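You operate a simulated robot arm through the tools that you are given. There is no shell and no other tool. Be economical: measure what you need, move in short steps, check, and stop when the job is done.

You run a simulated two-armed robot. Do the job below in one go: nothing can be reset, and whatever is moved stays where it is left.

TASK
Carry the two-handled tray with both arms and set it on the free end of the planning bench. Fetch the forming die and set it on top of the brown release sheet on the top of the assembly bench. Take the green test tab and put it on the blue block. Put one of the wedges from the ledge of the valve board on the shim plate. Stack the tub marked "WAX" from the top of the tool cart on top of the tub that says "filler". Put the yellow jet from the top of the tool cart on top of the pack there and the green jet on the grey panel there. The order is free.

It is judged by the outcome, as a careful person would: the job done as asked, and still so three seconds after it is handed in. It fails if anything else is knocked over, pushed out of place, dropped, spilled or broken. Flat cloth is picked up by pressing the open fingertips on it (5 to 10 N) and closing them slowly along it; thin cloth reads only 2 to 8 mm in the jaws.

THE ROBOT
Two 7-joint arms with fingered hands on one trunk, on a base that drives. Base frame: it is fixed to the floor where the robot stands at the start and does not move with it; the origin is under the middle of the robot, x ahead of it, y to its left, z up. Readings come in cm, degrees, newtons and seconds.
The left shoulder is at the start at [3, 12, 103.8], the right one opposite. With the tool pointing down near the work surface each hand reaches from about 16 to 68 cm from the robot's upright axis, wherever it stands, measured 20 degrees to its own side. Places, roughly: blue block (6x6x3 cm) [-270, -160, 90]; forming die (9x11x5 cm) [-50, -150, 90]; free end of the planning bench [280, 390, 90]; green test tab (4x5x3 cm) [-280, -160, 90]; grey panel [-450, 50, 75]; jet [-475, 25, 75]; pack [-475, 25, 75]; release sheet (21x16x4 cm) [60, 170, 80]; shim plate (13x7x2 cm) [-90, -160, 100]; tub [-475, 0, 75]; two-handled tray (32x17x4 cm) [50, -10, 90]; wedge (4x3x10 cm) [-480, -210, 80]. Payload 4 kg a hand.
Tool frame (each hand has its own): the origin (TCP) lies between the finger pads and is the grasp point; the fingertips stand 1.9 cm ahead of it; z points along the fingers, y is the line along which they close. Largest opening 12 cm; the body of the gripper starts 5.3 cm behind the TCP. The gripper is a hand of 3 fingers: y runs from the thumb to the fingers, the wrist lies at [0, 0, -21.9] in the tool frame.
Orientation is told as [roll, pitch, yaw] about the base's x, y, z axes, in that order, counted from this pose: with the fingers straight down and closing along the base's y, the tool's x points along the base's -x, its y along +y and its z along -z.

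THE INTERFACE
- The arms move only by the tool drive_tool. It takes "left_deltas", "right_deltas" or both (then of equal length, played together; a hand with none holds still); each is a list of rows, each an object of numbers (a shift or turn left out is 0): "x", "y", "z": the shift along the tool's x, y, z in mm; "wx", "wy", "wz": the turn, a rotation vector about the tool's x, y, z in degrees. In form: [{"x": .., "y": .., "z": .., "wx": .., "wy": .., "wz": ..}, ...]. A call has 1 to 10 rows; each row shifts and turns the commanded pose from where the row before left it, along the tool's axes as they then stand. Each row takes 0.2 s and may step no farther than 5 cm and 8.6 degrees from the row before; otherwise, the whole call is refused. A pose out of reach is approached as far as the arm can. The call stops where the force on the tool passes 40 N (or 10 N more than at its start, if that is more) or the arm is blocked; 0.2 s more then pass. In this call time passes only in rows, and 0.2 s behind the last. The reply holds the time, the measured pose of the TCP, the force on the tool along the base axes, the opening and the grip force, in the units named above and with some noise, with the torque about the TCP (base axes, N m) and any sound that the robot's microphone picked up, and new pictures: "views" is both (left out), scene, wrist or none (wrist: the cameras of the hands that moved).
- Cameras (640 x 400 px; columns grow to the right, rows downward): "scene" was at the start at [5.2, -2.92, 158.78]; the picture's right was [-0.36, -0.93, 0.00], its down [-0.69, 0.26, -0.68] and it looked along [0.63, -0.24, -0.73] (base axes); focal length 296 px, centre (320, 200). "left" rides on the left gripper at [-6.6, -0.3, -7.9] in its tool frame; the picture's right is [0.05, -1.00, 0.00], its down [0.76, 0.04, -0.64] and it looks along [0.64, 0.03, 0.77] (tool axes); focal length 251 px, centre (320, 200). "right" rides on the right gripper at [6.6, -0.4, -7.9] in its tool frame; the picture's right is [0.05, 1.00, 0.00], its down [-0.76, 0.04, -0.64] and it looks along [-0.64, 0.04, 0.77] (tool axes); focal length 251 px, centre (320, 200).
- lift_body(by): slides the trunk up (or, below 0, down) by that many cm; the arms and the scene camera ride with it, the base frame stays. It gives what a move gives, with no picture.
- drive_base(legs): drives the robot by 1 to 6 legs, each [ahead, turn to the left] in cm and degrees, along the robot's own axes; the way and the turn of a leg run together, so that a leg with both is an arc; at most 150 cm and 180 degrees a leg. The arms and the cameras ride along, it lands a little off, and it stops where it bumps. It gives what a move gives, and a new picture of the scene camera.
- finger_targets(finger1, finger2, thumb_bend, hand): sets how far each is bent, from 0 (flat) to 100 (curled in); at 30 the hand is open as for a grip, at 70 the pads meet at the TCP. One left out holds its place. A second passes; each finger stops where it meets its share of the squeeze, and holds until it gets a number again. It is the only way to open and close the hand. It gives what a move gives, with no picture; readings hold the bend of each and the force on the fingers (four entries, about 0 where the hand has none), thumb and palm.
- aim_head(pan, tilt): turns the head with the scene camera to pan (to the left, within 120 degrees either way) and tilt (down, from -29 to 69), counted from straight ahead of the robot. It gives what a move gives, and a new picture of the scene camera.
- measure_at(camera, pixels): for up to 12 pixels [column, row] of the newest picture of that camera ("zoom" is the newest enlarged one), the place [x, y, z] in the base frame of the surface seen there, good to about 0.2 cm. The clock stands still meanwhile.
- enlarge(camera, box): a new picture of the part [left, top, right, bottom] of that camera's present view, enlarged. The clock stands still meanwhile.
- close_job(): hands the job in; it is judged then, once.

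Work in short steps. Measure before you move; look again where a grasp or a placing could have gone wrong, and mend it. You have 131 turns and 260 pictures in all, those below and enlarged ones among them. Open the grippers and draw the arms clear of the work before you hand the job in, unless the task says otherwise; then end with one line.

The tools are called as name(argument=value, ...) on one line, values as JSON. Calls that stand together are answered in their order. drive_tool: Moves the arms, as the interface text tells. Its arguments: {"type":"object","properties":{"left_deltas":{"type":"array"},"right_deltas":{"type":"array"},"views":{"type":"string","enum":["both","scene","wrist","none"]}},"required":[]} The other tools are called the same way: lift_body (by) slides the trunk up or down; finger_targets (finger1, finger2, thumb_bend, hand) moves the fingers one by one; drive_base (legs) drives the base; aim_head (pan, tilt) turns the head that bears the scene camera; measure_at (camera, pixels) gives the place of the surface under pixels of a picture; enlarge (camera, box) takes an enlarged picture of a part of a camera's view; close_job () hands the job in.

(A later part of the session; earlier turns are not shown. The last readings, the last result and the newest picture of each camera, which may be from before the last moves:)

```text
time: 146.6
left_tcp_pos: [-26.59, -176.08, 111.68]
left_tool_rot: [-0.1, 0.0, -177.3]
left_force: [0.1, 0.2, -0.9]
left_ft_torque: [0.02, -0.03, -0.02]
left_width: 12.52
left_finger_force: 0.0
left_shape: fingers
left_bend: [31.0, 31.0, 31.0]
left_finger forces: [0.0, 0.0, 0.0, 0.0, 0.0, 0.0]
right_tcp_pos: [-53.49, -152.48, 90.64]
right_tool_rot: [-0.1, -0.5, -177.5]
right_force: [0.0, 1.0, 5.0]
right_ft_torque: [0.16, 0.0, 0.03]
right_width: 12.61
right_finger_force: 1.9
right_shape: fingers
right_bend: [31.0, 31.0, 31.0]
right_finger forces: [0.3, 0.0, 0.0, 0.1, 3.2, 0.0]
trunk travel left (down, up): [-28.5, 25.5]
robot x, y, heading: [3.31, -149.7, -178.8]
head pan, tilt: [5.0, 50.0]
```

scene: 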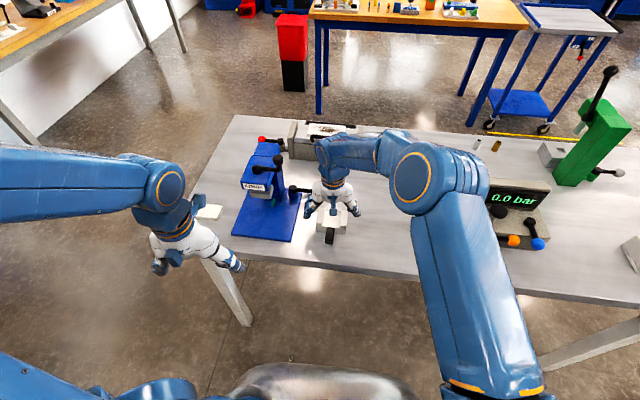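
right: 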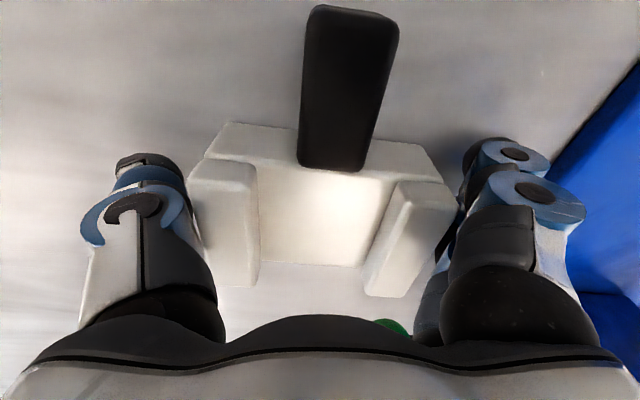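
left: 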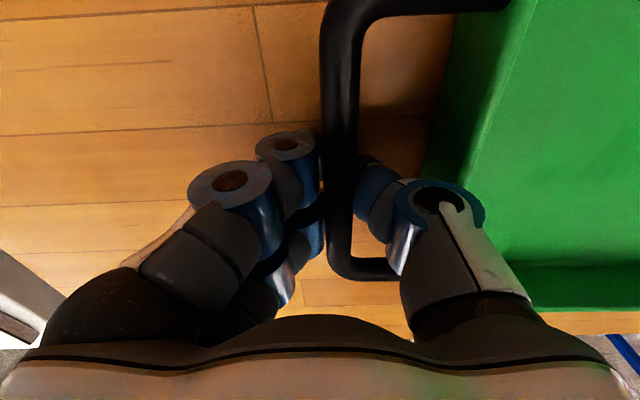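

Fingers straddle the die. I close on it.

finger_targets(hand="right", finger1=46, finger2=46, thumb_bend=46)

finger_targets(hand="right", finger1=58, finger2=58, thumb_bend=58)

```text
time: 147.6
left_tcp_pos: [-26.42, -176.06, 111.69]
left_tool_rot: [-0.2, 0.1, -177.4]
left_force: [-0.5, 0.4, -0.4]
left_ft_torque: [0.0, -0.02, 0.02]
left_width: 12.51
left_finger_force: 0.1
left_shape: fingers
left_bend: [31.0, 31.0, 31.0]
left_finger forces: [0.1, 0.1, 0.0, 0.1, 0.0, 0.0]
right_tcp_pos: [-53.42, -152.7, 90.79]
right_tool_rot: [0.0, -0.5, -177.5]
right_force: [-2.2, -2.6, 14.1]
right_ft_torque: [-0.2, -0.03, 0.02]
right_width: 11.45
right_finger_force: 30.2
right_shape: fingers
right_bend: [35.0, 37.0, 44.0]
right_finger forces: [15.6, 16.2, 0.1, 0.1, 28.3, 0.0]
trunk travel left (down, up): [-28.5, 25.5]
robot x, y, heading: [3.22, -149.6, -178.8]
head pan, tilt: [5.0, 50.0]
```

```text
time: 148.6
left_tcp_pos: [-26.42, -175.97, 111.78]
left_tool_rot: [-0.1, 0.0, -177.3]
left_force: [-0.3, -0.4, 0.0]
left_ft_torque: [0.0, 0.0, 0.0]
left_width: 12.51
left_finger_force: 0.0
left_shape: fingers
left_bend: [31.0, 31.0, 31.0]
left_finger forces: [0.0, 0.1, 0.0, 0.1, 0.0, 0.1]
right_tcp_pos: [-53.49, -152.55, 90.71]
right_tool_rot: [0.0, -0.3, -177.7]
right_force: [-2.0, 4.0, 16.0]
right_ft_torque: [-0.7, -0.08, -0.02]
right_width: 11.24
right_finger_force: 38.3
right_shape: fingers
right_bend: [34.0, 36.0, 53.0]
right_finger forces: [17.9, 18.8, 0.0, 0.0, 39.9, 0.0]
trunk travel left (down, up): [-28.5, 25.5]
robot x, y, heading: [3.2, -149.78, -178.8]
head pan, tilt: [5.0, 50.0]
```

Firm grip (38 N). I lift gently and check.

drive_tool(right_deltas=[{"z": -10}, {"z": -20}, {"z": -40}, {"z": -50}, {"z": -50}])

```text
time: 149.8
left_tcp_pos: [-26.59, -176.05, 111.64]
left_tool_rot: [-0.3, 0.1, -177.3]
left_force: [0.9, -0.4, 1.4]
left_ft_torque: [0.01, 0.01, -0.01]
left_width: 12.49
left_finger_force: 0.1
left_shape: fingers
left_bend: [31.0, 31.0, 31.0]
left_finger forces: [0.1, 0.1, 0.0, 0.1, 0.0, 0.0]
right_tcp_pos: [-52.99, -152.81, 107.46]
right_tool_rot: [-0.2, -0.2, -177.7]
right_force: [-0.2, -0.5, -5.0]
right_ft_torque: [0.0, -0.02, 0.01]
right_width: 9.89
right_finger_force: 17.3
right_shape: fingers
right_bend: [39.0, 36.0, 52.0]
right_finger forces: [3.3, 13.8, 0.1, 0.1, 17.3, 0.1]
trunk travel left (down, up): [-28.5, 25.5]
robot x, y, heading: [3.4, -149.64, -178.7]
head pan, tilt: [5.0, 50.0]
```

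scene: 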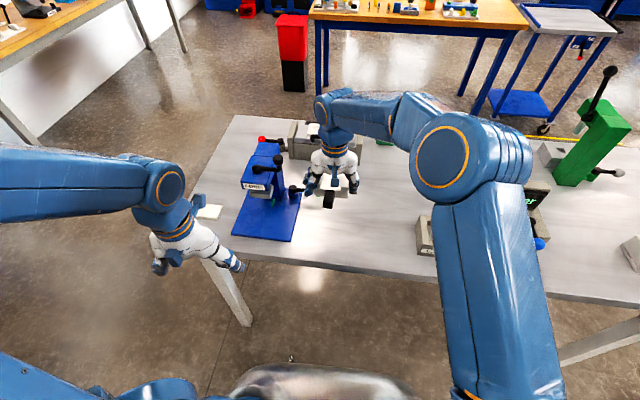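
right: 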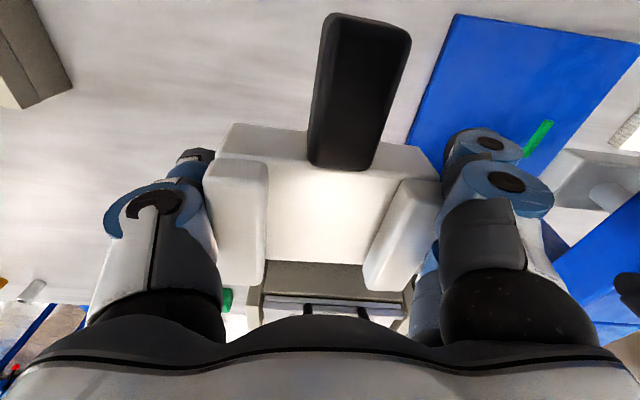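

The die is held level (≈5 N). I tighten, retract it over the floor side and raise the trunk a bit before travelling.

finger_targets(hand="right", finger1=60, finger2=60, thumb_bend=60)

drive_tool(right_deltas=[{"x": 40}, {"x": 40}, {"x": 40}, {"x": 30, "y": -30}, {"y": -40}, {"y": -40}, {"y": -30}], views="wrist")

lift_body(by=4)

drive_base(legs=[[-8, 0], [0, -40]])

```text
time: 150.8
left_tcp_pos: [-26.55, -175.98, 111.7]
left_tool_rot: [-0.2, 0.1, -177.4]
left_force: [0.0, -0.3, -0.2]
left_ft_torque: [-0.02, -0.01, 0.0]
left_width: 12.49
left_finger_force: 0.1
left_shape: fingers
left_bend: [31.0, 31.0, 31.0]
left_finger forces: [0.1, 0.0, 0.0, 0.0, 0.0, 0.0]
right_tcp_pos: [-53.25, -152.75, 107.48]
right_tool_rot: [-0.1, -0.2, -177.6]
right_force: [-0.5, -0.2, -5.5]
right_ft_torque: [0.05, -0.06, -0.01]
right_width: 6.69
right_finger_force: 23.3
right_shape: fingers
right_bend: [56.0, 34.0, 50.0]
right_finger forces: [10.5, 13.5, 0.0, 0.0, 21.7, 0.0]
trunk travel left (down, up): [-28.5, 25.5]
robot x, y, heading: [3.49, -149.44, -178.7]
head pan, tilt: [5.0, 50.0]
```

```text
time: 152.4
left_tcp_pos: [-26.59, -175.86, 111.68]
left_tool_rot: [-0.1, 0.0, -177.3]
left_force: [0.3, 0.8, 0.8]
left_ft_torque: [0.02, 0.02, -0.01]
left_width: 12.52
left_finger_force: 0.1
left_shape: fingers
left_bend: [31.0, 31.0, 31.0]
left_finger forces: [0.1, 0.0, 0.1, 0.0, 0.0, 0.0]
right_tcp_pos: [-38.78, -137.96, 107.49]
right_tool_rot: [-0.1, -0.2, -177.6]
right_force: [0.3, 0.2, -5.1]
right_ft_torque: [0.02, -0.06, -0.01]
right_width: 6.71
right_finger_force: 22.9
right_shape: fingers
right_bend: [56.0, 34.0, 50.0]
right_finger forces: [10.0, 13.5, 0.0, 0.0, 21.5, 0.0]
trunk travel left (down, up): [-28.5, 25.5]
robot x, y, heading: [2.74, -149.98, -178.6]
head pan, tilt: [5.0, 50.0]
```

right: 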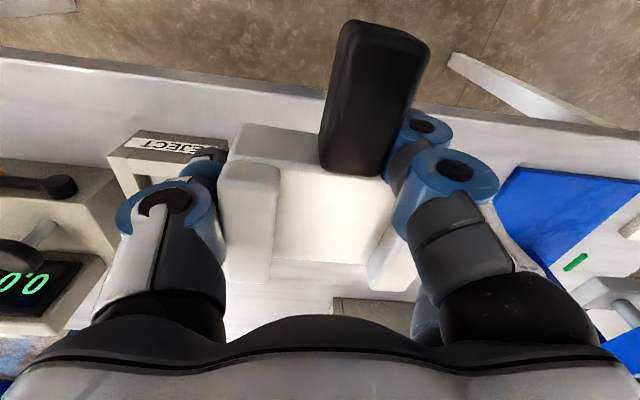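

```text
time: 153.3
left_tcp_pos: [-26.55, -176.0, 115.67]
left_tool_rot: [-0.1, 0.1, -177.3]
left_force: [-0.9, 0.3, 0.0]
left_ft_torque: [0.02, -0.01, -0.02]
left_width: 12.52
left_finger_force: 0.0
left_shape: fingers
left_bend: [31.0, 31.0, 31.0]
left_finger forces: [0.0, 0.1, 0.0, 0.1, 0.0, 0.1]
right_tcp_pos: [-38.84, -138.16, 111.51]
right_tool_rot: [-0.1, -0.2, -177.6]
right_force: [-0.1, -0.3, -4.7]
right_ft_torque: [0.03, -0.07, 0.04]
right_width: 6.68
right_finger_force: 22.7
right_shape: fingers
right_bend: [56.0, 34.0, 50.0]
right_finger forces: [9.8, 13.5, 0.0, 0.1, 21.5, 0.0]
trunk travel left (down, up): [-32.5, 21.5]
robot x, y, heading: [3.4, -149.54, -178.5]
head pan, tilt: [5.0, 50.0]
```

```text
time: 156.5
left_tcp_pos: [-28.31, -150.19, 115.67]
left_tool_rot: [-0.1, 0.1, 142.3]
left_force: [0.5, 0.6, 0.5]
left_ft_torque: [-0.03, 0.02, 0.01]
left_width: 12.57
left_finger_force: 0.1
left_shape: fingers
left_bend: [31.0, 31.0, 31.0]
left_finger forces: [0.1, 0.2, 0.0, 0.1, 0.0, 0.1]
right_tcp_pos: [-13.14, -113.57, 111.34]
right_tool_rot: [0.1, -0.2, 142.3]
right_force: [0.7, 1.1, -4.6]
right_ft_torque: [-0.02, -0.08, -0.01]
right_width: 6.59
right_finger_force: 23.3
right_shape: fingers
right_bend: [56.0, 34.0, 50.0]
right_finger forces: [11.1, 14.5, 0.0, 0.0, 21.3, 0.0]
trunk travel left (down, up): [-32.5, 21.5]
robot x, y, heading: [8.44, -152.75, 140.3]
head pan, tilt: [5.0, 50.0]
stopped in leg 2: the robot was blocked; the commanded pose is now the measured one
```

scene: 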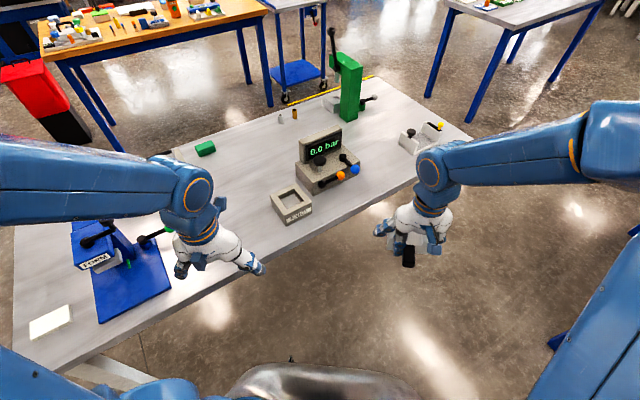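

I complete the turn to face +y and look along the gap.

drive_base(legs=[[0, -38]])

```text
time: 158.7
left_tcp_pos: [-18.95, -127.63, 115.6]
left_tool_rot: [-0.4, 0.1, 104.2]
left_force: [-0.3, 0.5, -0.2]
left_ft_torque: [-0.03, -0.01, -0.02]
left_width: 12.51
left_finger_force: 0.0
left_shape: fingers
left_bend: [31.0, 31.0, 31.0]
left_finger forces: [0.0, 0.1, 0.1, 0.1, 0.1, 0.0]
right_tcp_pos: [15.61, -108.05, 111.52]
right_tool_rot: [0.0, -0.2, 104.0]
right_force: [0.0, -0.7, -4.0]
right_ft_torque: [-0.03, -0.04, 0.01]
right_width: 6.56
right_finger_force: 22.5
right_shape: fingers
right_bend: [56.0, 34.0, 50.0]
right_finger forces: [10.3, 14.1, 0.0, 0.0, 20.5, 0.0]
trunk travel left (down, up): [-32.5, 21.5]
robot x, y, heading: [4.29, -153.1, 102.1]
head pan, tilt: [5.0, 50.0]
```

scene: 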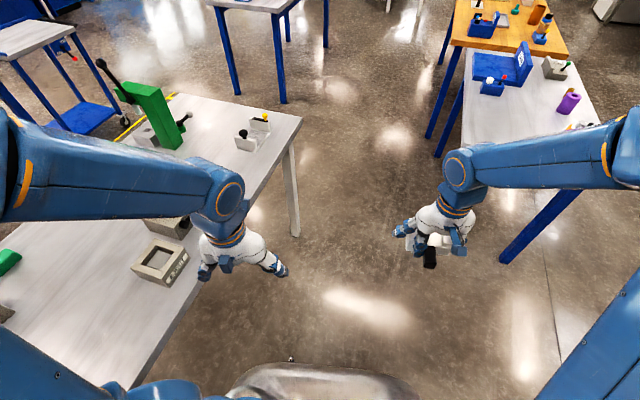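

The gap is passable. I straighten to ≈94° and drive through.

drive_base(legs=[[0, -7], [100, 0], [20, 6]])

```text
time: 165.6
left_tcp_pos: [-29.82, -7.92, 115.63]
left_tool_rot: [-0.1, 0.1, 103.1]
left_force: [0.8, 1.5, 0.6]
left_ft_torque: [-0.02, -0.01, 0.03]
left_width: 12.55
left_finger_force: 0.0
left_shape: fingers
left_bend: [31.0, 31.0, 31.0]
left_finger forces: [0.1, 0.0, 0.0, 0.1, 0.0, 0.1]
right_tcp_pos: [4.99, 10.83, 111.46]
right_tool_rot: [-0.1, -0.1, 103.1]
right_force: [0.4, 0.3, -5.0]
right_ft_torque: [-0.06, -0.07, 0.05]
right_width: 6.56
right_finger_force: 22.5
right_shape: fingers
right_bend: [56.0, 34.0, 50.0]
right_finger forces: [10.4, 13.7, 0.1, 0.0, 20.2, 0.0]
trunk travel left (down, up): [-32.5, 21.5]
robot x, y, heading: [-6.39, -34.38, 101.3]
head pan, tilt: [5.0, 50.0]
```

scene: 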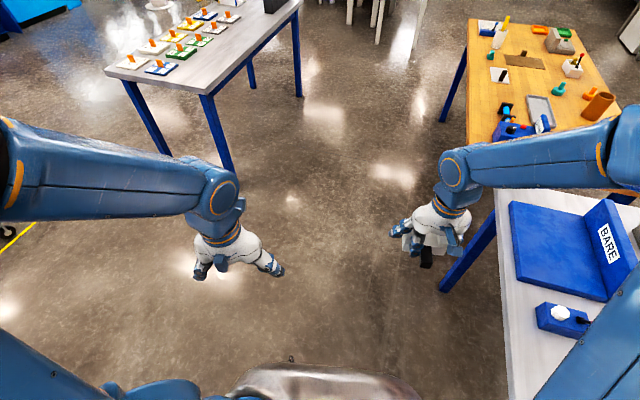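

Clear ahead. I drive up the aisle and turn to face the assembly bench.

drive_base(legs=[[120, 0], [102, 0], [0, -40]])

drive_base(legs=[[0, -32], [0, -30]])

```text
time: 178.4
left_tcp_pos: [-54.85, 214.14, 115.8]
left_tool_rot: [-0.1, 0.1, 64.2]
left_force: [0.8, -0.4, 0.4]
left_ft_torque: [-0.04, 0.0, 0.01]
left_width: 12.51
left_finger_force: 0.1
left_shape: fingers
left_bend: [31.0, 31.0, 31.0]
left_finger forces: [0.0, 0.1, 0.1, 0.0, 0.0, 0.1]
right_tcp_pos: [-15.85, 207.02, 111.4]
right_tool_rot: [0.1, -0.1, 64.2]
right_force: [1.0, 0.0, -5.1]
right_ft_torque: [-0.09, 0.03, 0.0]
right_width: 6.56
right_finger_force: 22.1
right_shape: fingers
right_bend: [56.0, 34.0, 50.0]
right_finger forces: [10.0, 13.8, 0.1, 0.0, 20.7, 0.0]
trunk travel left (down, up): [-32.5, 21.5]
robot x, y, heading: [-57.34, 181.14, 61.4]
head pan, tilt: [5.0, 50.0]
stopped in leg 3: the robot was blocked; the commanded pose is now the measured one
```

scene: 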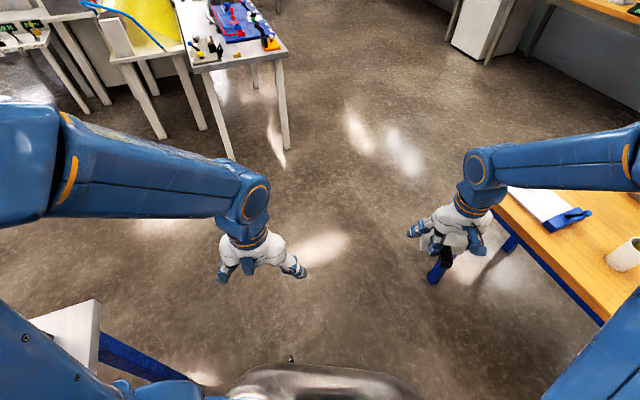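

```text
time: 181.2
left_tcp_pos: [-32.37, 203.01, 115.71]
left_tool_rot: [-0.3, 0.2, 19.2]
left_force: [0.6, -0.6, 0.2]
left_ft_torque: [0.02, 0.04, -0.02]
left_width: 12.56
left_finger_force: 0.0
left_shape: fingers
left_bend: [31.0, 31.0, 31.0]
left_finger forces: [0.0, 0.0, 0.0, 0.0, 0.1, 0.0]
right_tcp_pos: [-9.87, 170.41, 111.35]
right_tool_rot: [0.2, -0.1, 18.9]
right_force: [0.0, -1.2, -4.6]
right_ft_torque: [-0.01, 0.03, 0.03]
right_width: 6.53
right_finger_force: 21.4
right_shape: fingers
right_bend: [56.0, 34.0, 50.0]
right_finger forces: [9.6, 13.4, 0.1, 0.0, 20.6, 0.1]
trunk travel left (down, up): [-32.5, 21.5]
robot x, y, heading: [-58.72, 186.55, 15.0]
head pan, tilt: [5.0, 50.0]
stopped in leg 2: the robot was blocked; the commanded pose is now the measured one
```

scene: 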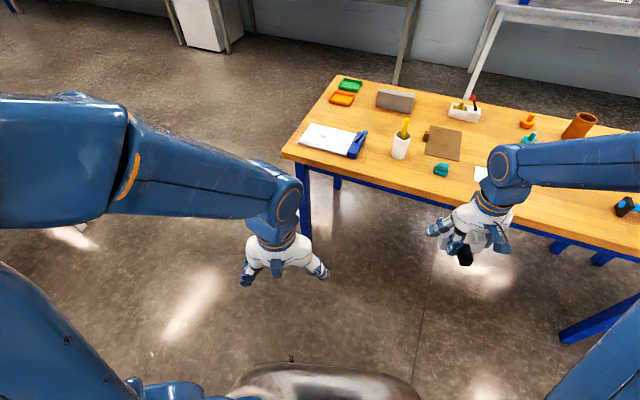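

The release sheet lies at (443,143) with a small knob at its corner. I zoom and measure.

enlarge(camera="scene", box=[380, 90, 508, 190])

measure_at(camera="scene", pixels=[[430, 127], [460, 130], [458, 160], [426, 155], [427, 136], [443, 143], [402, 122], [440, 170], [465, 108], [478, 172], [395, 100], [400, 190]])

```text
4.00 times, centred on (444, 140) of scene
```

zoom: 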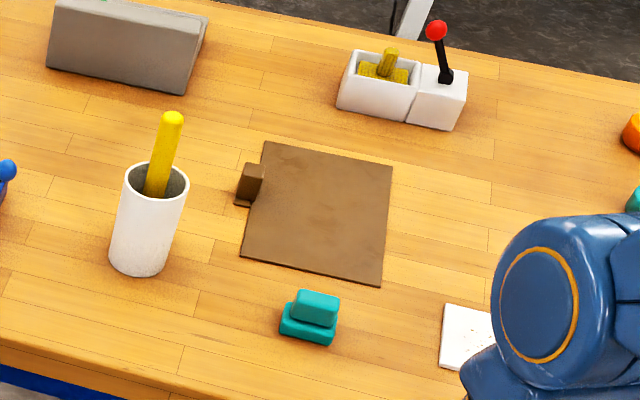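

```text
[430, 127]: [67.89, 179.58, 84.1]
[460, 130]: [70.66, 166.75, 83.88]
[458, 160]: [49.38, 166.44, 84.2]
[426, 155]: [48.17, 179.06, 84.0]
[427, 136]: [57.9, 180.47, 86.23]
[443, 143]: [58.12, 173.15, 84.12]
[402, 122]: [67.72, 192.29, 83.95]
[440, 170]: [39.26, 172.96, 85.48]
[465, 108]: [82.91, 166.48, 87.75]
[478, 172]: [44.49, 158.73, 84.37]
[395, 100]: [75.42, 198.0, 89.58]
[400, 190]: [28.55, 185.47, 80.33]
```

Sheet spans x 48.5–69, y 165.5–180, with its knob at y≈181. I square up and drive to x≈−4.

drive_base(legs=[[10, -4], [0, -15], [44, 0]])

```text
time: 185.5
left_tcp_pos: [25.39, 192.66, 115.62]
left_tool_rot: [-0.2, 0.2, 0.1]
left_force: [-0.7, 0.1, 0.0]
left_ft_torque: [0.02, 0.0, -0.01]
left_width: 12.53
left_finger_force: 0.0
left_shape: fingers
left_bend: [31.0, 31.0, 31.0]
left_finger forces: [0.0, 0.0, 0.0, 0.1, 0.0, 0.1]
right_tcp_pos: [35.92, 154.61, 111.54]
right_tool_rot: [0.0, -0.2, 0.0]
right_force: [-0.5, -0.1, -5.6]
right_ft_torque: [-0.03, 0.12, 0.01]
right_width: 6.52
right_finger_force: 20.7
right_shape: fingers
right_bend: [56.0, 34.0, 50.0]
right_finger forces: [9.2, 13.0, 0.0, 0.0, 19.7, 0.1]
trunk travel left (down, up): [-32.5, 21.5]
robot x, y, heading: [-5.43, 185.85, -4.1]
head pan, tilt: [5.0, 50.0]
```

scene: 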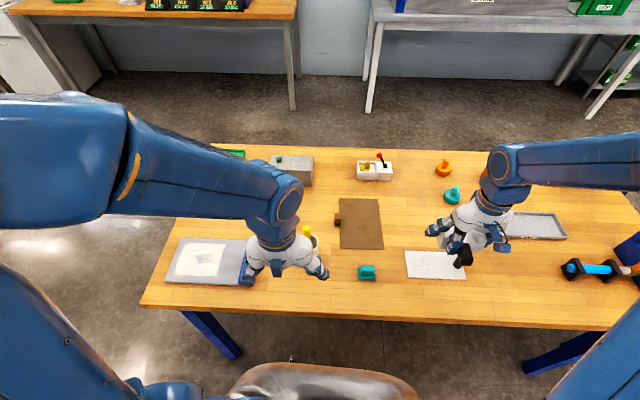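

I bring the die over the sheet (target 59, 171).

drive_tool(right_deltas=[{"x": -35, "y": 24}, {"x": -35, "y": 24}, {"x": -35, "y": 24}, {"x": -35, "y": 24}, {"x": -35, "y": 24}, {"x": -30, "y": 24}, {"x": -25, "y": 20}, {"z": 45}, {"z": 45}, {"z": 45}])

```text
time: 187.7
left_tcp_pos: [25.52, 192.72, 115.66]
left_tool_rot: [-0.3, 0.2, 0.0]
left_force: [-0.2, -0.1, 0.0]
left_ft_torque: [0.0, 0.04, -0.02]
left_width: 12.55
left_finger_force: 0.1
left_shape: fingers
left_bend: [31.0, 31.0, 31.0]
left_finger forces: [0.0, 0.0, 0.0, 0.1, 0.0, 0.0]
right_tcp_pos: [59.01, 170.89, 98.0]
right_tool_rot: [0.1, -0.2, 0.0]
right_force: [0.1, -0.9, -6.4]
right_ft_torque: [0.0, 0.09, 0.01]
right_width: 6.5
right_finger_force: 20.8
right_shape: fingers
right_bend: [56.0, 34.0, 50.0]
right_finger forces: [8.6, 12.9, 0.1, 0.0, 19.6, 0.0]
trunk travel left (down, up): [-32.5, 21.5]
robot x, y, heading: [-5.86, 185.05, -4.2]
head pan, tilt: [5.0, 50.0]
```

scene: 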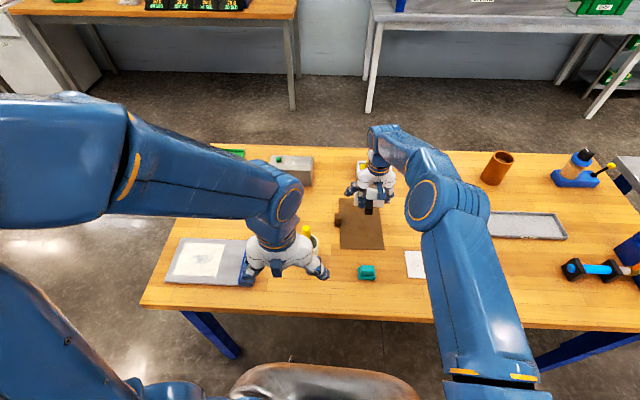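
right: 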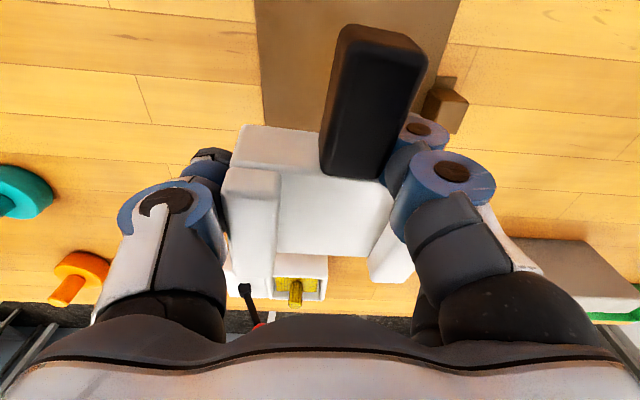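

The die is above the sheet, knob just beside the fingers. I shift 4 mm away from the knob and lower to contact.

drive_tool(right_deltas=[{"y": -4, "z": 40}, {"z": 35}, {"z": 15}, {"z": 7}, {"z": 4}, {"z": 3}, {"z": 3}], views="wrist")

```text
time: 189.3
left_tcp_pos: [25.17, 192.79, 115.71]
left_tool_rot: [-0.3, 0.1, 0.2]
left_force: [0.3, 0.3, 0.2]
left_ft_torque: [0.02, 0.0, -0.03]
left_width: 12.52
left_finger_force: 0.1
left_shape: fingers
left_bend: [31.0, 31.0, 31.0]
left_finger forces: [0.0, 0.0, 0.0, 0.0, 0.0, 0.0]
right_tcp_pos: [58.66, 170.51, 87.8]
right_tool_rot: [0.1, -0.5, 0.0]
right_force: [-1.9, -1.0, 9.5]
right_ft_torque: [0.59, -0.5, 0.08]
right_width: 6.52
right_finger_force: 24.6
right_shape: fingers
right_bend: [56.0, 33.0, 50.0]
right_finger forces: [11.6, 19.0, 0.0, 0.1, 19.0, 0.0]
trunk travel left (down, up): [-32.5, 21.5]
robot x, y, heading: [-5.23, 185.61, -4.1]
head pan, tilt: [5.0, 50.0]
```

right: 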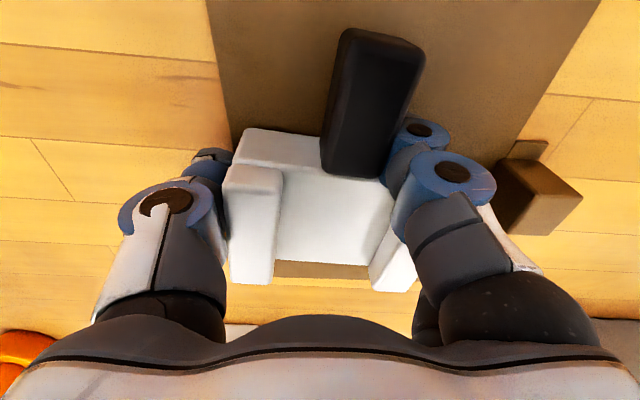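

Contact at 9.5 N up. I release: thumb wide, fingers barely (the knob is near them).

finger_targets(hand="right", finger1=36, finger2=33, thumb_bend=34)

drive_tool(right_deltas=[{"z": -10}, {"z": -20}, {"z": -45}, {"z": -50}, {"z": -50}])

enlarge(camera="scene", box=[310, 160, 438, 260])

```text
time: 190.3
left_tcp_pos: [25.21, 192.71, 115.68]
left_tool_rot: [-0.3, 0.1, 0.2]
left_force: [-0.4, 0.0, -0.6]
left_ft_torque: [-0.02, 0.0, 0.01]
left_width: 12.55
left_finger_force: 0.2
left_shape: fingers
left_bend: [31.0, 31.0, 31.0]
left_finger forces: [0.0, 0.1, 0.1, 0.1, 0.0, 0.0]
right_tcp_pos: [58.62, 170.46, 87.4]
right_tool_rot: [0.1, -0.2, -0.1]
right_force: [0.2, 2.0, 3.1]
right_ft_torque: [0.05, 0.01, 0.07]
right_width: 11.33
right_finger_force: 1.7
right_shape: fingers
right_bend: [36.0, 32.0, 34.0]
right_finger forces: [1.2, 3.4, 0.0, 0.1, 0.1, 0.0]
trunk travel left (down, up): [-32.5, 21.5]
robot x, y, heading: [-5.2, 185.59, -4.4]
head pan, tilt: [5.0, 50.0]
```

```text
time: 191.5
left_tcp_pos: [25.45, 192.87, 115.69]
left_tool_rot: [-0.3, 0.1, 0.1]
left_force: [0.0, -0.6, 0.5]
left_ft_torque: [-0.05, -0.03, -0.01]
left_width: 12.52
left_finger_force: 0.1
left_shape: fingers
left_bend: [31.0, 31.0, 31.0]
left_finger forces: [0.0, 0.1, 0.0, 0.0, 0.0, 0.1]
right_tcp_pos: [60.52, 170.72, 105.02]
right_tool_rot: [0.1, -0.2, 0.1]
right_force: [-0.3, 0.5, -0.7]
right_ft_torque: [0.0, 0.01, 0.01]
right_width: 11.39
right_finger_force: 0.0
right_shape: fingers
right_bend: [36.0, 33.0, 34.0]
right_finger forces: [0.1, 0.0, 0.0, 0.0, 0.0, 0.0]
right hand out of reach, approached as far as the arm can: row 3, 4
trunk travel left (down, up): [-32.5, 21.5]
robot x, y, heading: [-5.69, 185.62, -3.8]
head pan, tilt: [5.0, 50.0]
```

scene: 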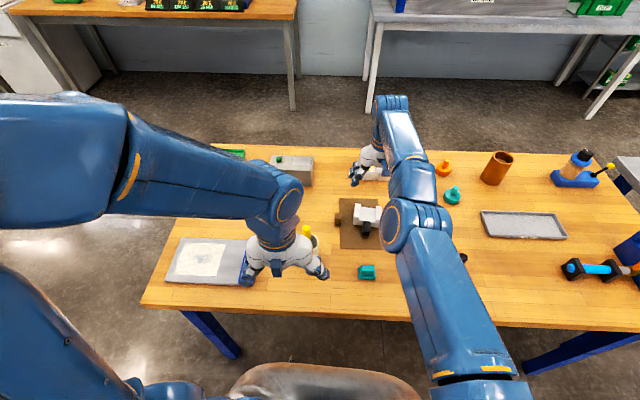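
right: 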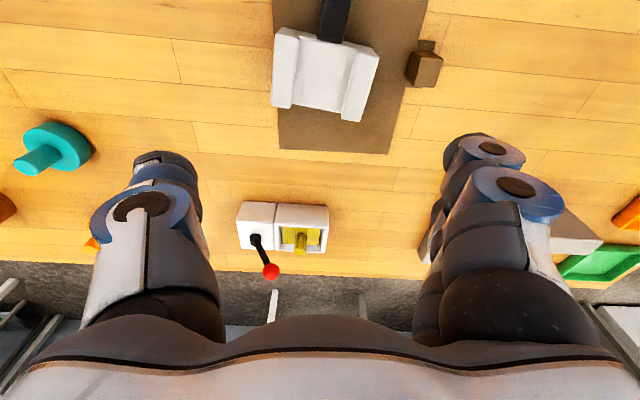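

```text
4.00 times, centred on (374, 210) of scene
```

zoom: 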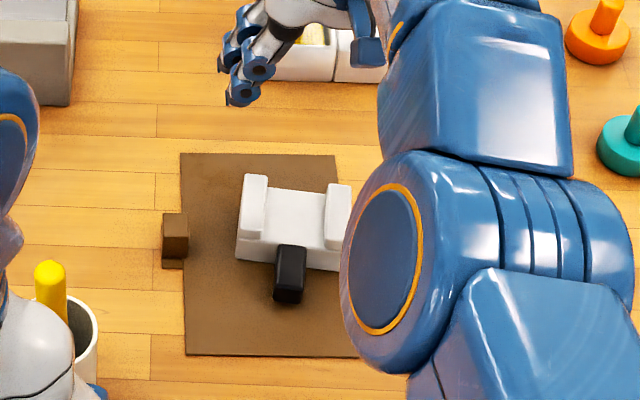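

Die is on the sheet; its right cheek is near the sheet's edge. I pull the right arm back and measure to verify.

drive_tool(right_deltas=[{"x": 40, "z": -10}, {"x": 40, "z": -20}, {"x": 40}, {"x": 40, "y": -20}, {"x": 30, "y": -35}, {"y": -45}, {"y": -45}], views="none")

enlarge(camera="scene", box=[320, 180, 416, 260])

```text
time: 193.1
left_tcp_pos: [25.25, 192.63, 115.76]
left_tool_rot: [-0.1, 0.2, 0.1]
left_force: [0.6, -0.2, -0.4]
left_ft_torque: [0.04, -0.03, 0.0]
left_width: 12.53
left_finger_force: 0.1
left_shape: fingers
left_bend: [31.0, 31.0, 31.0]
left_finger forces: [0.1, 0.1, 0.1, 0.1, 0.1, 0.0]
right_tcp_pos: [59.88, 156.75, 107.97]
right_tool_rot: [0.0, -0.3, 0.0]
right_force: [-0.1, 0.3, -0.4]
right_ft_torque: [0.0, 0.0, 0.02]
right_width: 11.4
right_finger_force: 0.0
right_shape: fingers
right_bend: [36.0, 33.0, 34.0]
right_finger forces: [0.1, 0.0, 0.0, 0.0, 0.1, 0.0]
right hand out of reach, approached as far as the arm can: row 1, 2, 3, 4, 5, 7
trunk travel left (down, up): [-32.5, 21.5]
robot x, y, heading: [-5.36, 185.49, -3.8]
head pan, tilt: [5.0, 50.0]
```

```text
5.00 times, centred on (368, 220) of scene
```

zoom: 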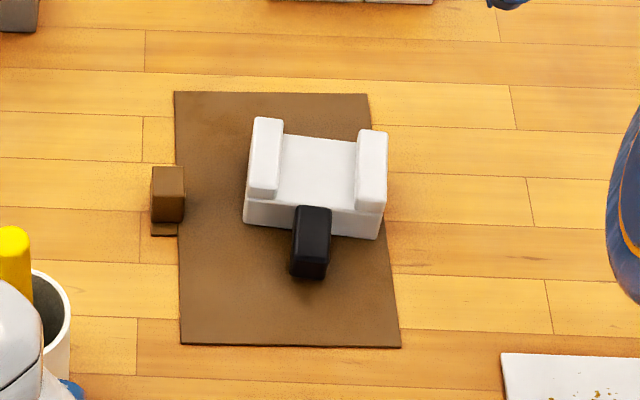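

The far right cheek overhangs the sheet edge by a few mm, so I will shift the die ~2 cm left. First I free the right arm, which sits at an awkward limit.

drive_tool(right_deltas=[{"z": 20}, {"x": 20}, {"x": 20}, {"x": 20}], views="scene")

```text
time: 194.1
left_tcp_pos: [25.32, 192.73, 115.69]
left_tool_rot: [-0.2, 0.1, 0.1]
left_force: [-0.3, -0.3, 0.1]
left_ft_torque: [0.0, -0.02, 0.0]
left_width: 12.56
left_finger_force: 0.0
left_shape: fingers
left_bend: [31.0, 31.0, 31.0]
left_finger forces: [0.0, 0.0, 0.0, 0.0, 0.0, 0.0]
right_tcp_pos: [59.48, 155.57, 106.16]
right_tool_rot: [0.1, -0.2, 0.0]
right_force: [0.0, -0.5, 0.3]
right_ft_torque: [0.01, 0.02, 0.02]
right_width: 11.39
right_finger_force: 0.1
right_shape: fingers
right_bend: [36.0, 33.0, 34.0]
right_finger forces: [0.1, 0.0, 0.1, 0.1, 0.0, 0.0]
right hand out of reach, approached as far as the arm can: row 2, 3, 4
trunk travel left (down, up): [-32.5, 21.5]
robot x, y, heading: [-5.53, 185.37, -4.2]
head pan, tilt: [5.0, 50.0]
```

scene: 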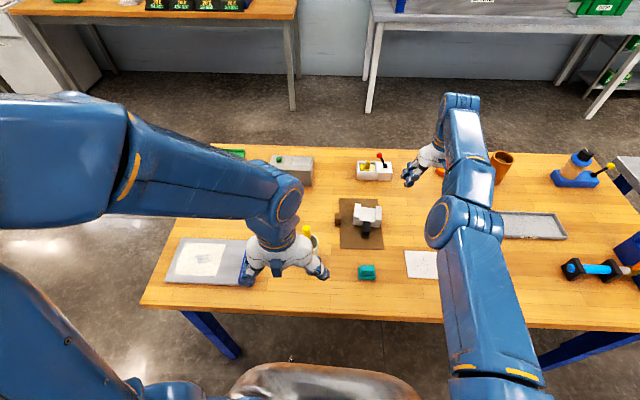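

The right arm seems in a flipped elbow posture. I try moving outward to the right and back to free it.

drive_tool(right_deltas=[{"y": -40}, {"y": -40}, {"y": -40}, {"x": 20}, {"x": 30}, {"x": 30}, {"x": 30}], views="scene")

```text
time: 195.7
left_tcp_pos: [25.29, 192.83, 115.8]
left_tool_rot: [-0.3, 0.2, 0.2]
left_force: [0.1, -0.4, -0.7]
left_ft_torque: [0.04, 0.03, -0.02]
left_width: 12.54
left_finger_force: 0.0
left_shape: fingers
left_bend: [31.0, 31.0, 31.0]
left_finger forces: [0.1, 0.0, 0.0, 0.0, 0.0, 0.2]
right_tcp_pos: [45.46, 144.85, 106.01]
right_tool_rot: [0.2, -0.3, 0.2]
right_force: [-0.4, 0.4, 0.9]
right_ft_torque: [0.0, -0.02, 0.04]
right_width: 11.39
right_finger_force: 0.1
right_shape: fingers
right_bend: [36.0, 33.0, 34.0]
right_finger forces: [0.1, 0.1, 0.0, 0.0, 0.0, 0.1]
right hand out of reach, approached as far as the arm can: row 1, 2, 3
trunk travel left (down, up): [-32.5, 21.5]
robot x, y, heading: [-5.5, 185.49, -4.1]
head pan, tilt: [5.0, 50.0]
```

scene: 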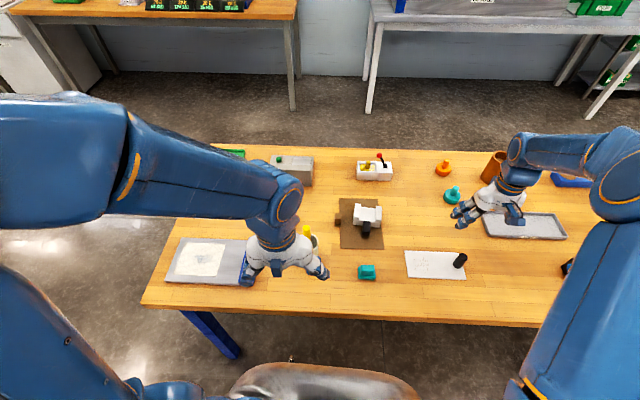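

Freed. I go back over the die at a lower height (z 98) to regrip and shift it.

drive_tool(right_deltas=[{"y": 40, "x": -15, "z": 10}, {"y": 40, "x": -15, "z": 10}, {"y": 40, "x": -15, "z": 10}, {"y": 40, "x": -20, "z": 10}, {"y": 40, "x": -20, "z": 10}, {"y": 38, "x": -20, "z": 10}, {"y": 22, "x": -26, "z": 10}], views="wrist")

```text
time: 197.3
left_tcp_pos: [25.43, 192.72, 115.59]
left_tool_rot: [-0.3, 0.2, 0.3]
left_force: [-0.3, 0.8, 0.5]
left_ft_torque: [-0.02, -0.02, 0.0]
left_width: 12.53
left_finger_force: 0.2
left_shape: fingers
left_bend: [31.0, 31.0, 31.0]
left_finger forces: [0.0, 0.0, 0.1, 0.0, 0.0, 0.1]
right_tcp_pos: [58.68, 170.93, 98.85]
right_tool_rot: [0.1, -0.1, 0.0]
right_force: [0.5, 1.0, -0.1]
right_ft_torque: [-0.02, 0.02, 0.0]
right_width: 11.37
right_finger_force: 0.2
right_shape: fingers
right_bend: [36.0, 33.0, 34.0]
right_finger forces: [0.0, 0.1, 0.0, 0.0, 0.0, 0.1]
trunk travel left (down, up): [-32.5, 21.5]
robot x, y, heading: [-5.09, 185.19, -3.7]
head pan, tilt: [5.0, 50.0]
```

right: 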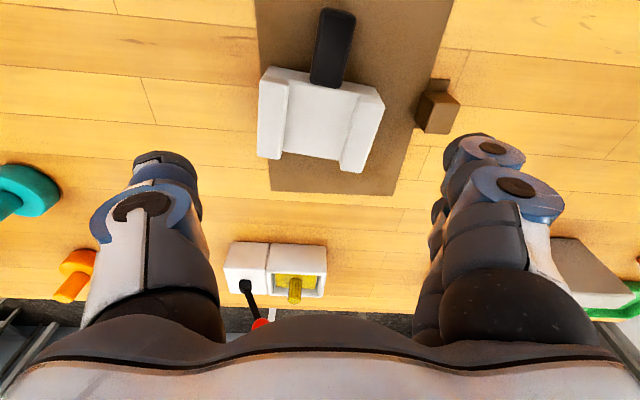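

Overhang confirmed on the left side of this view. I descend, 8 mm further forward, and grip gently.

drive_tool(right_deltas=[{"z": 40}, {"z": 40, "x": -4}, {"z": 20, "x": -4}, {"z": 8}, {"z": 4}], views="none")

finger_targets(hand="right", finger1=42, finger2=42, thumb_bend=50)

drive_tool(right_deltas=[{"z": -8}, {"z": -8}], views="wrist")

```text
time: 198.5
left_tcp_pos: [25.28, 192.64, 115.66]
left_tool_rot: [-0.3, 0.2, 0.2]
left_force: [-0.1, 1.3, 0.1]
left_ft_torque: [0.0, 0.02, 0.02]
left_width: 12.55
left_finger_force: 0.1
left_shape: fingers
left_bend: [31.0, 31.0, 31.0]
left_finger forces: [0.0, 0.1, 0.1, 0.1, 0.0, 0.0]
right_tcp_pos: [58.81, 170.93, 88.03]
right_tool_rot: [0.1, -0.4, 0.0]
right_force: [-0.9, 0.5, 0.2]
right_ft_torque: [0.0, 0.01, -0.01]
right_width: 11.38
right_finger_force: 0.1
right_shape: fingers
right_bend: [36.0, 33.0, 34.0]
right_finger forces: [0.0, 0.1, 0.0, 0.1, 0.0, 0.1]
right hand out of reach, approached as far as the arm can: row 3
trunk travel left (down, up): [-32.5, 21.5]
robot x, y, heading: [-5.4, 185.49, -4.0]
head pan, tilt: [5.0, 50.0]
```

```text
time: 199.5
left_tcp_pos: [25.36, 192.67, 115.69]
left_tool_rot: [-0.4, 0.1, 0.2]
left_force: [-0.6, 0.1, -0.7]
left_ft_torque: [0.03, -0.01, -0.01]
left_width: 12.53
left_finger_force: 0.1
left_shape: fingers
left_bend: [31.0, 31.0, 31.0]
left_finger forces: [0.0, 0.1, 0.0, 0.0, 0.0, 0.0]
right_tcp_pos: [58.73, 170.89, 88.07]
right_tool_rot: [0.0, -0.1, 0.1]
right_force: [-0.7, -1.7, 1.3]
right_ft_torque: [0.19, -0.06, -0.04]
right_width: 9.19
right_finger_force: 14.4
right_shape: fingers
right_bend: [42.0, 36.0, 45.0]
right_finger forces: [0.7, 12.5, 0.1, 0.0, 14.9, 0.0]
trunk travel left (down, up): [-32.5, 21.5]
robot x, y, heading: [-5.82, 185.28, -4.0]
head pan, tilt: [5.0, 50.0]
```

```text
time: 200.1
left_tcp_pos: [25.33, 192.7, 115.85]
left_tool_rot: [-0.4, 0.2, 0.1]
left_force: [-0.5, -0.6, 0.5]
left_ft_torque: [-0.02, -0.02, 0.02]
left_width: 12.53
left_finger_force: 0.1
left_shape: fingers
left_bend: [31.0, 31.0, 31.0]
left_finger forces: [0.0, 0.1, 0.0, 0.0, 0.1, 0.0]
right_tcp_pos: [59.06, 170.97, 89.35]
right_tool_rot: [0.2, -0.2, 0.1]
right_force: [0.4, 0.8, -5.4]
right_ft_torque: [-0.03, 0.03, 0.0]
right_width: 9.13
right_finger_force: 12.8
right_shape: fingers
right_bend: [42.0, 36.0, 45.0]
right_finger forces: [0.7, 11.5, 0.0, 0.0, 13.5, 0.0]
trunk travel left (down, up): [-32.5, 21.5]
robot x, y, heading: [-5.35, 185.49, -3.9]
head pan, tilt: [5.0, 50.0]
```

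right: 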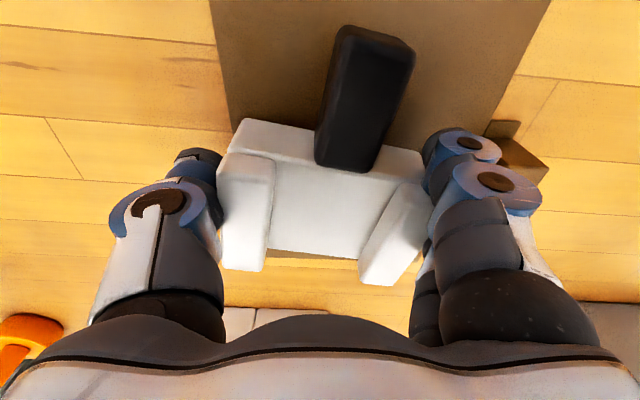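

I shift it 13 mm left and set it down.

drive_tool(right_deltas=[{"y": 7}, {"y": 7}, {"z": 6}, {"z": 4}, {"z": 3}, {"z": 3}], views="wrist")

```text
time: 201.7
left_tcp_pos: [25.3, 192.78, 115.57]
left_tool_rot: [-0.4, 0.0, 0.2]
left_force: [0.3, 0.4, -0.5]
left_ft_torque: [0.01, 0.0, -0.02]
left_width: 12.54
left_finger_force: 0.0
left_shape: fingers
left_bend: [31.0, 31.0, 31.0]
left_finger forces: [0.0, 0.0, 0.0, 0.0, 0.0, 0.1]
right_tcp_pos: [59.24, 172.14, 88.72]
right_tool_rot: [0.2, -1.3, -0.2]
right_force: [-3.8, -2.8, 16.9]
right_ft_torque: [1.4, -0.16, 0.13]
right_width: 8.43
right_finger_force: 15.4
right_shape: fingers
right_bend: [42.0, 35.0, 48.0]
right_finger forces: [2.6, 22.7, 0.1, 0.1, 4.3, 0.0]
right hand out of reach, approached as far as the arm can: row 6
trunk travel left (down, up): [-32.5, 21.5]
robot x, y, heading: [-5.34, 185.58, -4.0]
head pan, tilt: [5.0, 50.0]
stopped in row 6 (right hand): the force on the tool passed its limit at 41 N (the readings are from after the stop); the commanded pose is now the measured one
```

right: 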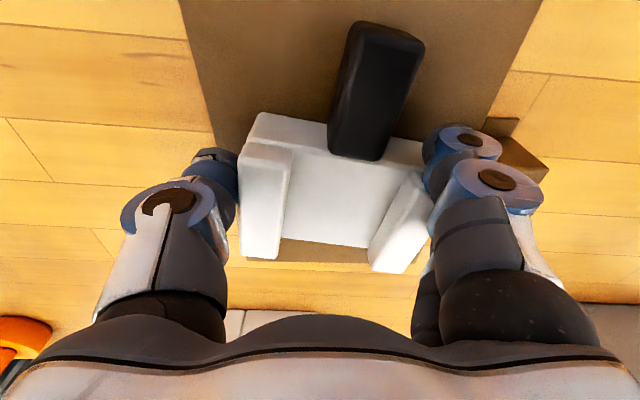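

The die is now inside the sheet edge; the fingers met something (the knob). I release with the thumb and lift away.

finger_targets(hand="right", finger1=40, finger2=35, thumb_bend=36)

drive_tool(right_deltas=[{"z": -10}, {"z": -20}, {"z": -40}, {"x": 25}, {"x": 40}, {"x": 40}, {"x": 40, "y": -20}, {"x": 20, "y": -40}, {"y": -45}, {"y": -45}], views="scene")

enlarge(camera="scene", box=[320, 180, 416, 260])

```text
time: 202.7
left_tcp_pos: [25.06, 192.71, 115.66]
left_tool_rot: [-0.1, 0.0, 0.1]
left_force: [0.2, 0.0, 0.4]
left_ft_torque: [-0.01, -0.03, 0.0]
left_width: 12.54
left_finger_force: 0.1
left_shape: fingers
left_bend: [31.0, 31.0, 31.0]
left_finger forces: [0.0, 0.1, 0.0, 0.1, 0.0, 0.0]
right_tcp_pos: [59.06, 172.02, 88.65]
right_tool_rot: [0.1, -1.2, -0.2]
right_force: [2.0, -10.2, 24.3]
right_ft_torque: [1.88, -0.28, -0.26]
right_width: 10.41
right_finger_force: 14.1
right_shape: fingers
right_bend: [40.0, 32.0, 36.0]
right_finger forces: [0.7, 27.9, 0.0, 0.0, 0.1, 0.1]
trunk travel left (down, up): [-32.5, 21.5]
robot x, y, heading: [-5.14, 185.59, -4.2]
head pan, tilt: [5.0, 50.0]
```

```text
time: 204.9
left_tcp_pos: [25.19, 192.57, 115.72]
left_tool_rot: [-0.2, 0.0, 0.2]
left_force: [0.5, 0.5, 0.2]
left_ft_torque: [0.03, -0.01, -0.04]
left_width: 12.53
left_finger_force: 0.0
left_shape: fingers
left_bend: [31.0, 31.0, 31.0]
left_finger forces: [0.1, 0.0, 0.0, 0.0, 0.0, 0.1]
right_tcp_pos: [42.24, 157.09, 95.28]
right_tool_rot: [0.2, -0.8, -0.1]
right_force: [-0.3, 0.0, 0.7]
right_ft_torque: [0.01, 0.02, 0.01]
right_width: 10.46
right_finger_force: 0.0
right_shape: fingers
right_bend: [40.0, 35.0, 36.0]
right_finger forces: [0.0, 0.0, 0.0, 0.0, 0.0, 0.1]
trunk travel left (down, up): [-32.5, 21.5]
robot x, y, heading: [-5.44, 185.63, -4.0]
head pan, tilt: [5.0, 50.0]
```

scene: 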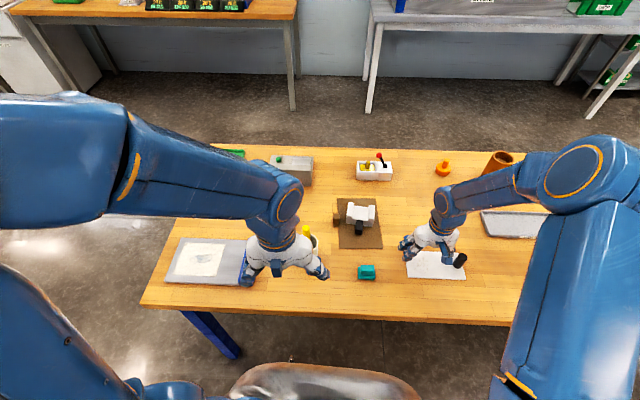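

```text
5.00 times, centred on (368, 220) of scene
```

zoom: 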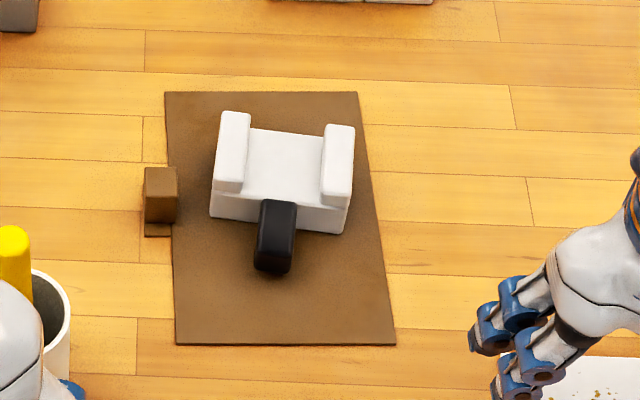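

The die lies fully on the sheet. Next the tool-cart side of the room: I tuck the right hand, back off and turn to heading −90.

drive_tool(right_deltas=[{"z": -45}, {"z": -45, "x": 10}, {"z": -45, "x": 20}, {"x": 30}], views="none")

drive_base(legs=[[-32, 0], [0, -40]])

drive_base(legs=[[0, -40]])

```text
time: 205.9
left_tcp_pos: [25.2, 192.74, 115.82]
left_tool_rot: [-0.3, 0.1, 0.1]
left_force: [0.2, 0.2, -0.8]
left_ft_torque: [0.03, 0.02, 0.02]
left_width: 12.55
left_finger_force: 0.1
left_shape: fingers
left_bend: [31.0, 31.0, 31.0]
left_finger forces: [0.0, 0.1, 0.0, 0.0, 0.0, 0.0]
right_tcp_pos: [36.27, 157.4, 108.71]
right_tool_rot: [0.1, -0.9, -0.1]
right_force: [0.1, 0.1, -0.3]
right_ft_torque: [-0.04, 0.01, -0.01]
right_width: 10.49
right_finger_force: 0.0
right_shape: fingers
right_bend: [40.0, 35.0, 36.0]
right_finger forces: [0.0, 0.0, 0.1, 0.0, 0.1, 0.0]
trunk travel left (down, up): [-32.5, 21.5]
robot x, y, heading: [-5.07, 185.2, -3.9]
head pan, tilt: [5.0, 50.0]
```

```text
time: 210.3
left_tcp_pos: [-9.54, 173.55, 115.65]
left_tool_rot: [-0.2, 0.1, -39.8]
left_force: [-0.3, -0.5, 0.3]
left_ft_torque: [0.0, 0.02, -0.02]
left_width: 12.55
left_finger_force: 0.1
left_shape: fingers
left_bend: [31.0, 31.0, 31.0]
left_finger forces: [0.1, 0.0, 0.1, 0.0, 0.0, 0.1]
right_tcp_pos: [-23.8, 139.25, 108.58]
right_tool_rot: [0.3, -1.0, -40.0]
right_force: [-1.0, -0.9, -0.1]
right_ft_torque: [0.0, -0.02, -0.03]
right_width: 10.53
right_finger_force: 0.0
right_shape: fingers
right_bend: [40.0, 35.0, 36.0]
right_finger forces: [0.0, 0.0, 0.0, 0.0, 0.0, 0.0]
trunk travel left (down, up): [-32.5, 21.5]
robot x, y, heading: [-34.6, 190.71, -44.3]
head pan, tilt: [5.0, 50.0]
stopped in leg 2: the robot was blocked; the commanded pose is now the measured one
```

scene: 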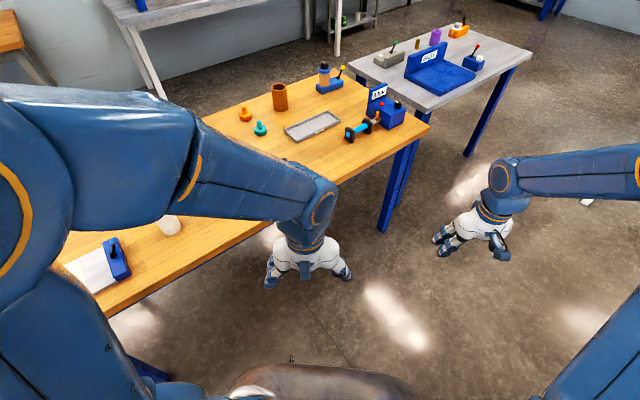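

```text
time: 212.8
left_tcp_pos: [-26.05, 161.02, 115.58]
left_tool_rot: [-0.1, 0.0, -78.6]
left_force: [-0.7, -0.2, 0.5]
left_ft_torque: [0.01, 0.0, -0.02]
left_width: 12.54
left_finger_force: 0.0
left_shape: fingers
left_bend: [31.0, 31.0, 31.0]
left_finger forces: [0.1, 0.0, 0.0, 0.1, 0.0, 0.1]
right_tcp_pos: [-58.63, 143.42, 108.49]
right_tool_rot: [0.2, -1.0, -78.9]
right_force: [-0.2, -0.3, 0.3]
right_ft_torque: [-0.01, -0.02, 0.03]
right_width: 10.51
right_finger_force: 0.0
right_shape: fingers
right_bend: [40.0, 35.0, 36.0]
right_finger forces: [0.1, 0.1, 0.0, 0.0, 0.1, 0.0]
trunk travel left (down, up): [-32.5, 21.5]
robot x, y, heading: [-29.7, 191.27, -83.7]
head pan, tilt: [5.0, 50.0]
stopped in leg 1: the robot was blocked; the commanded pose is now the measured one
```

scene: 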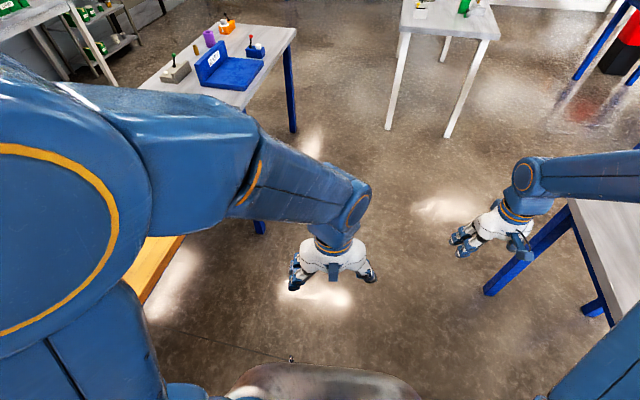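

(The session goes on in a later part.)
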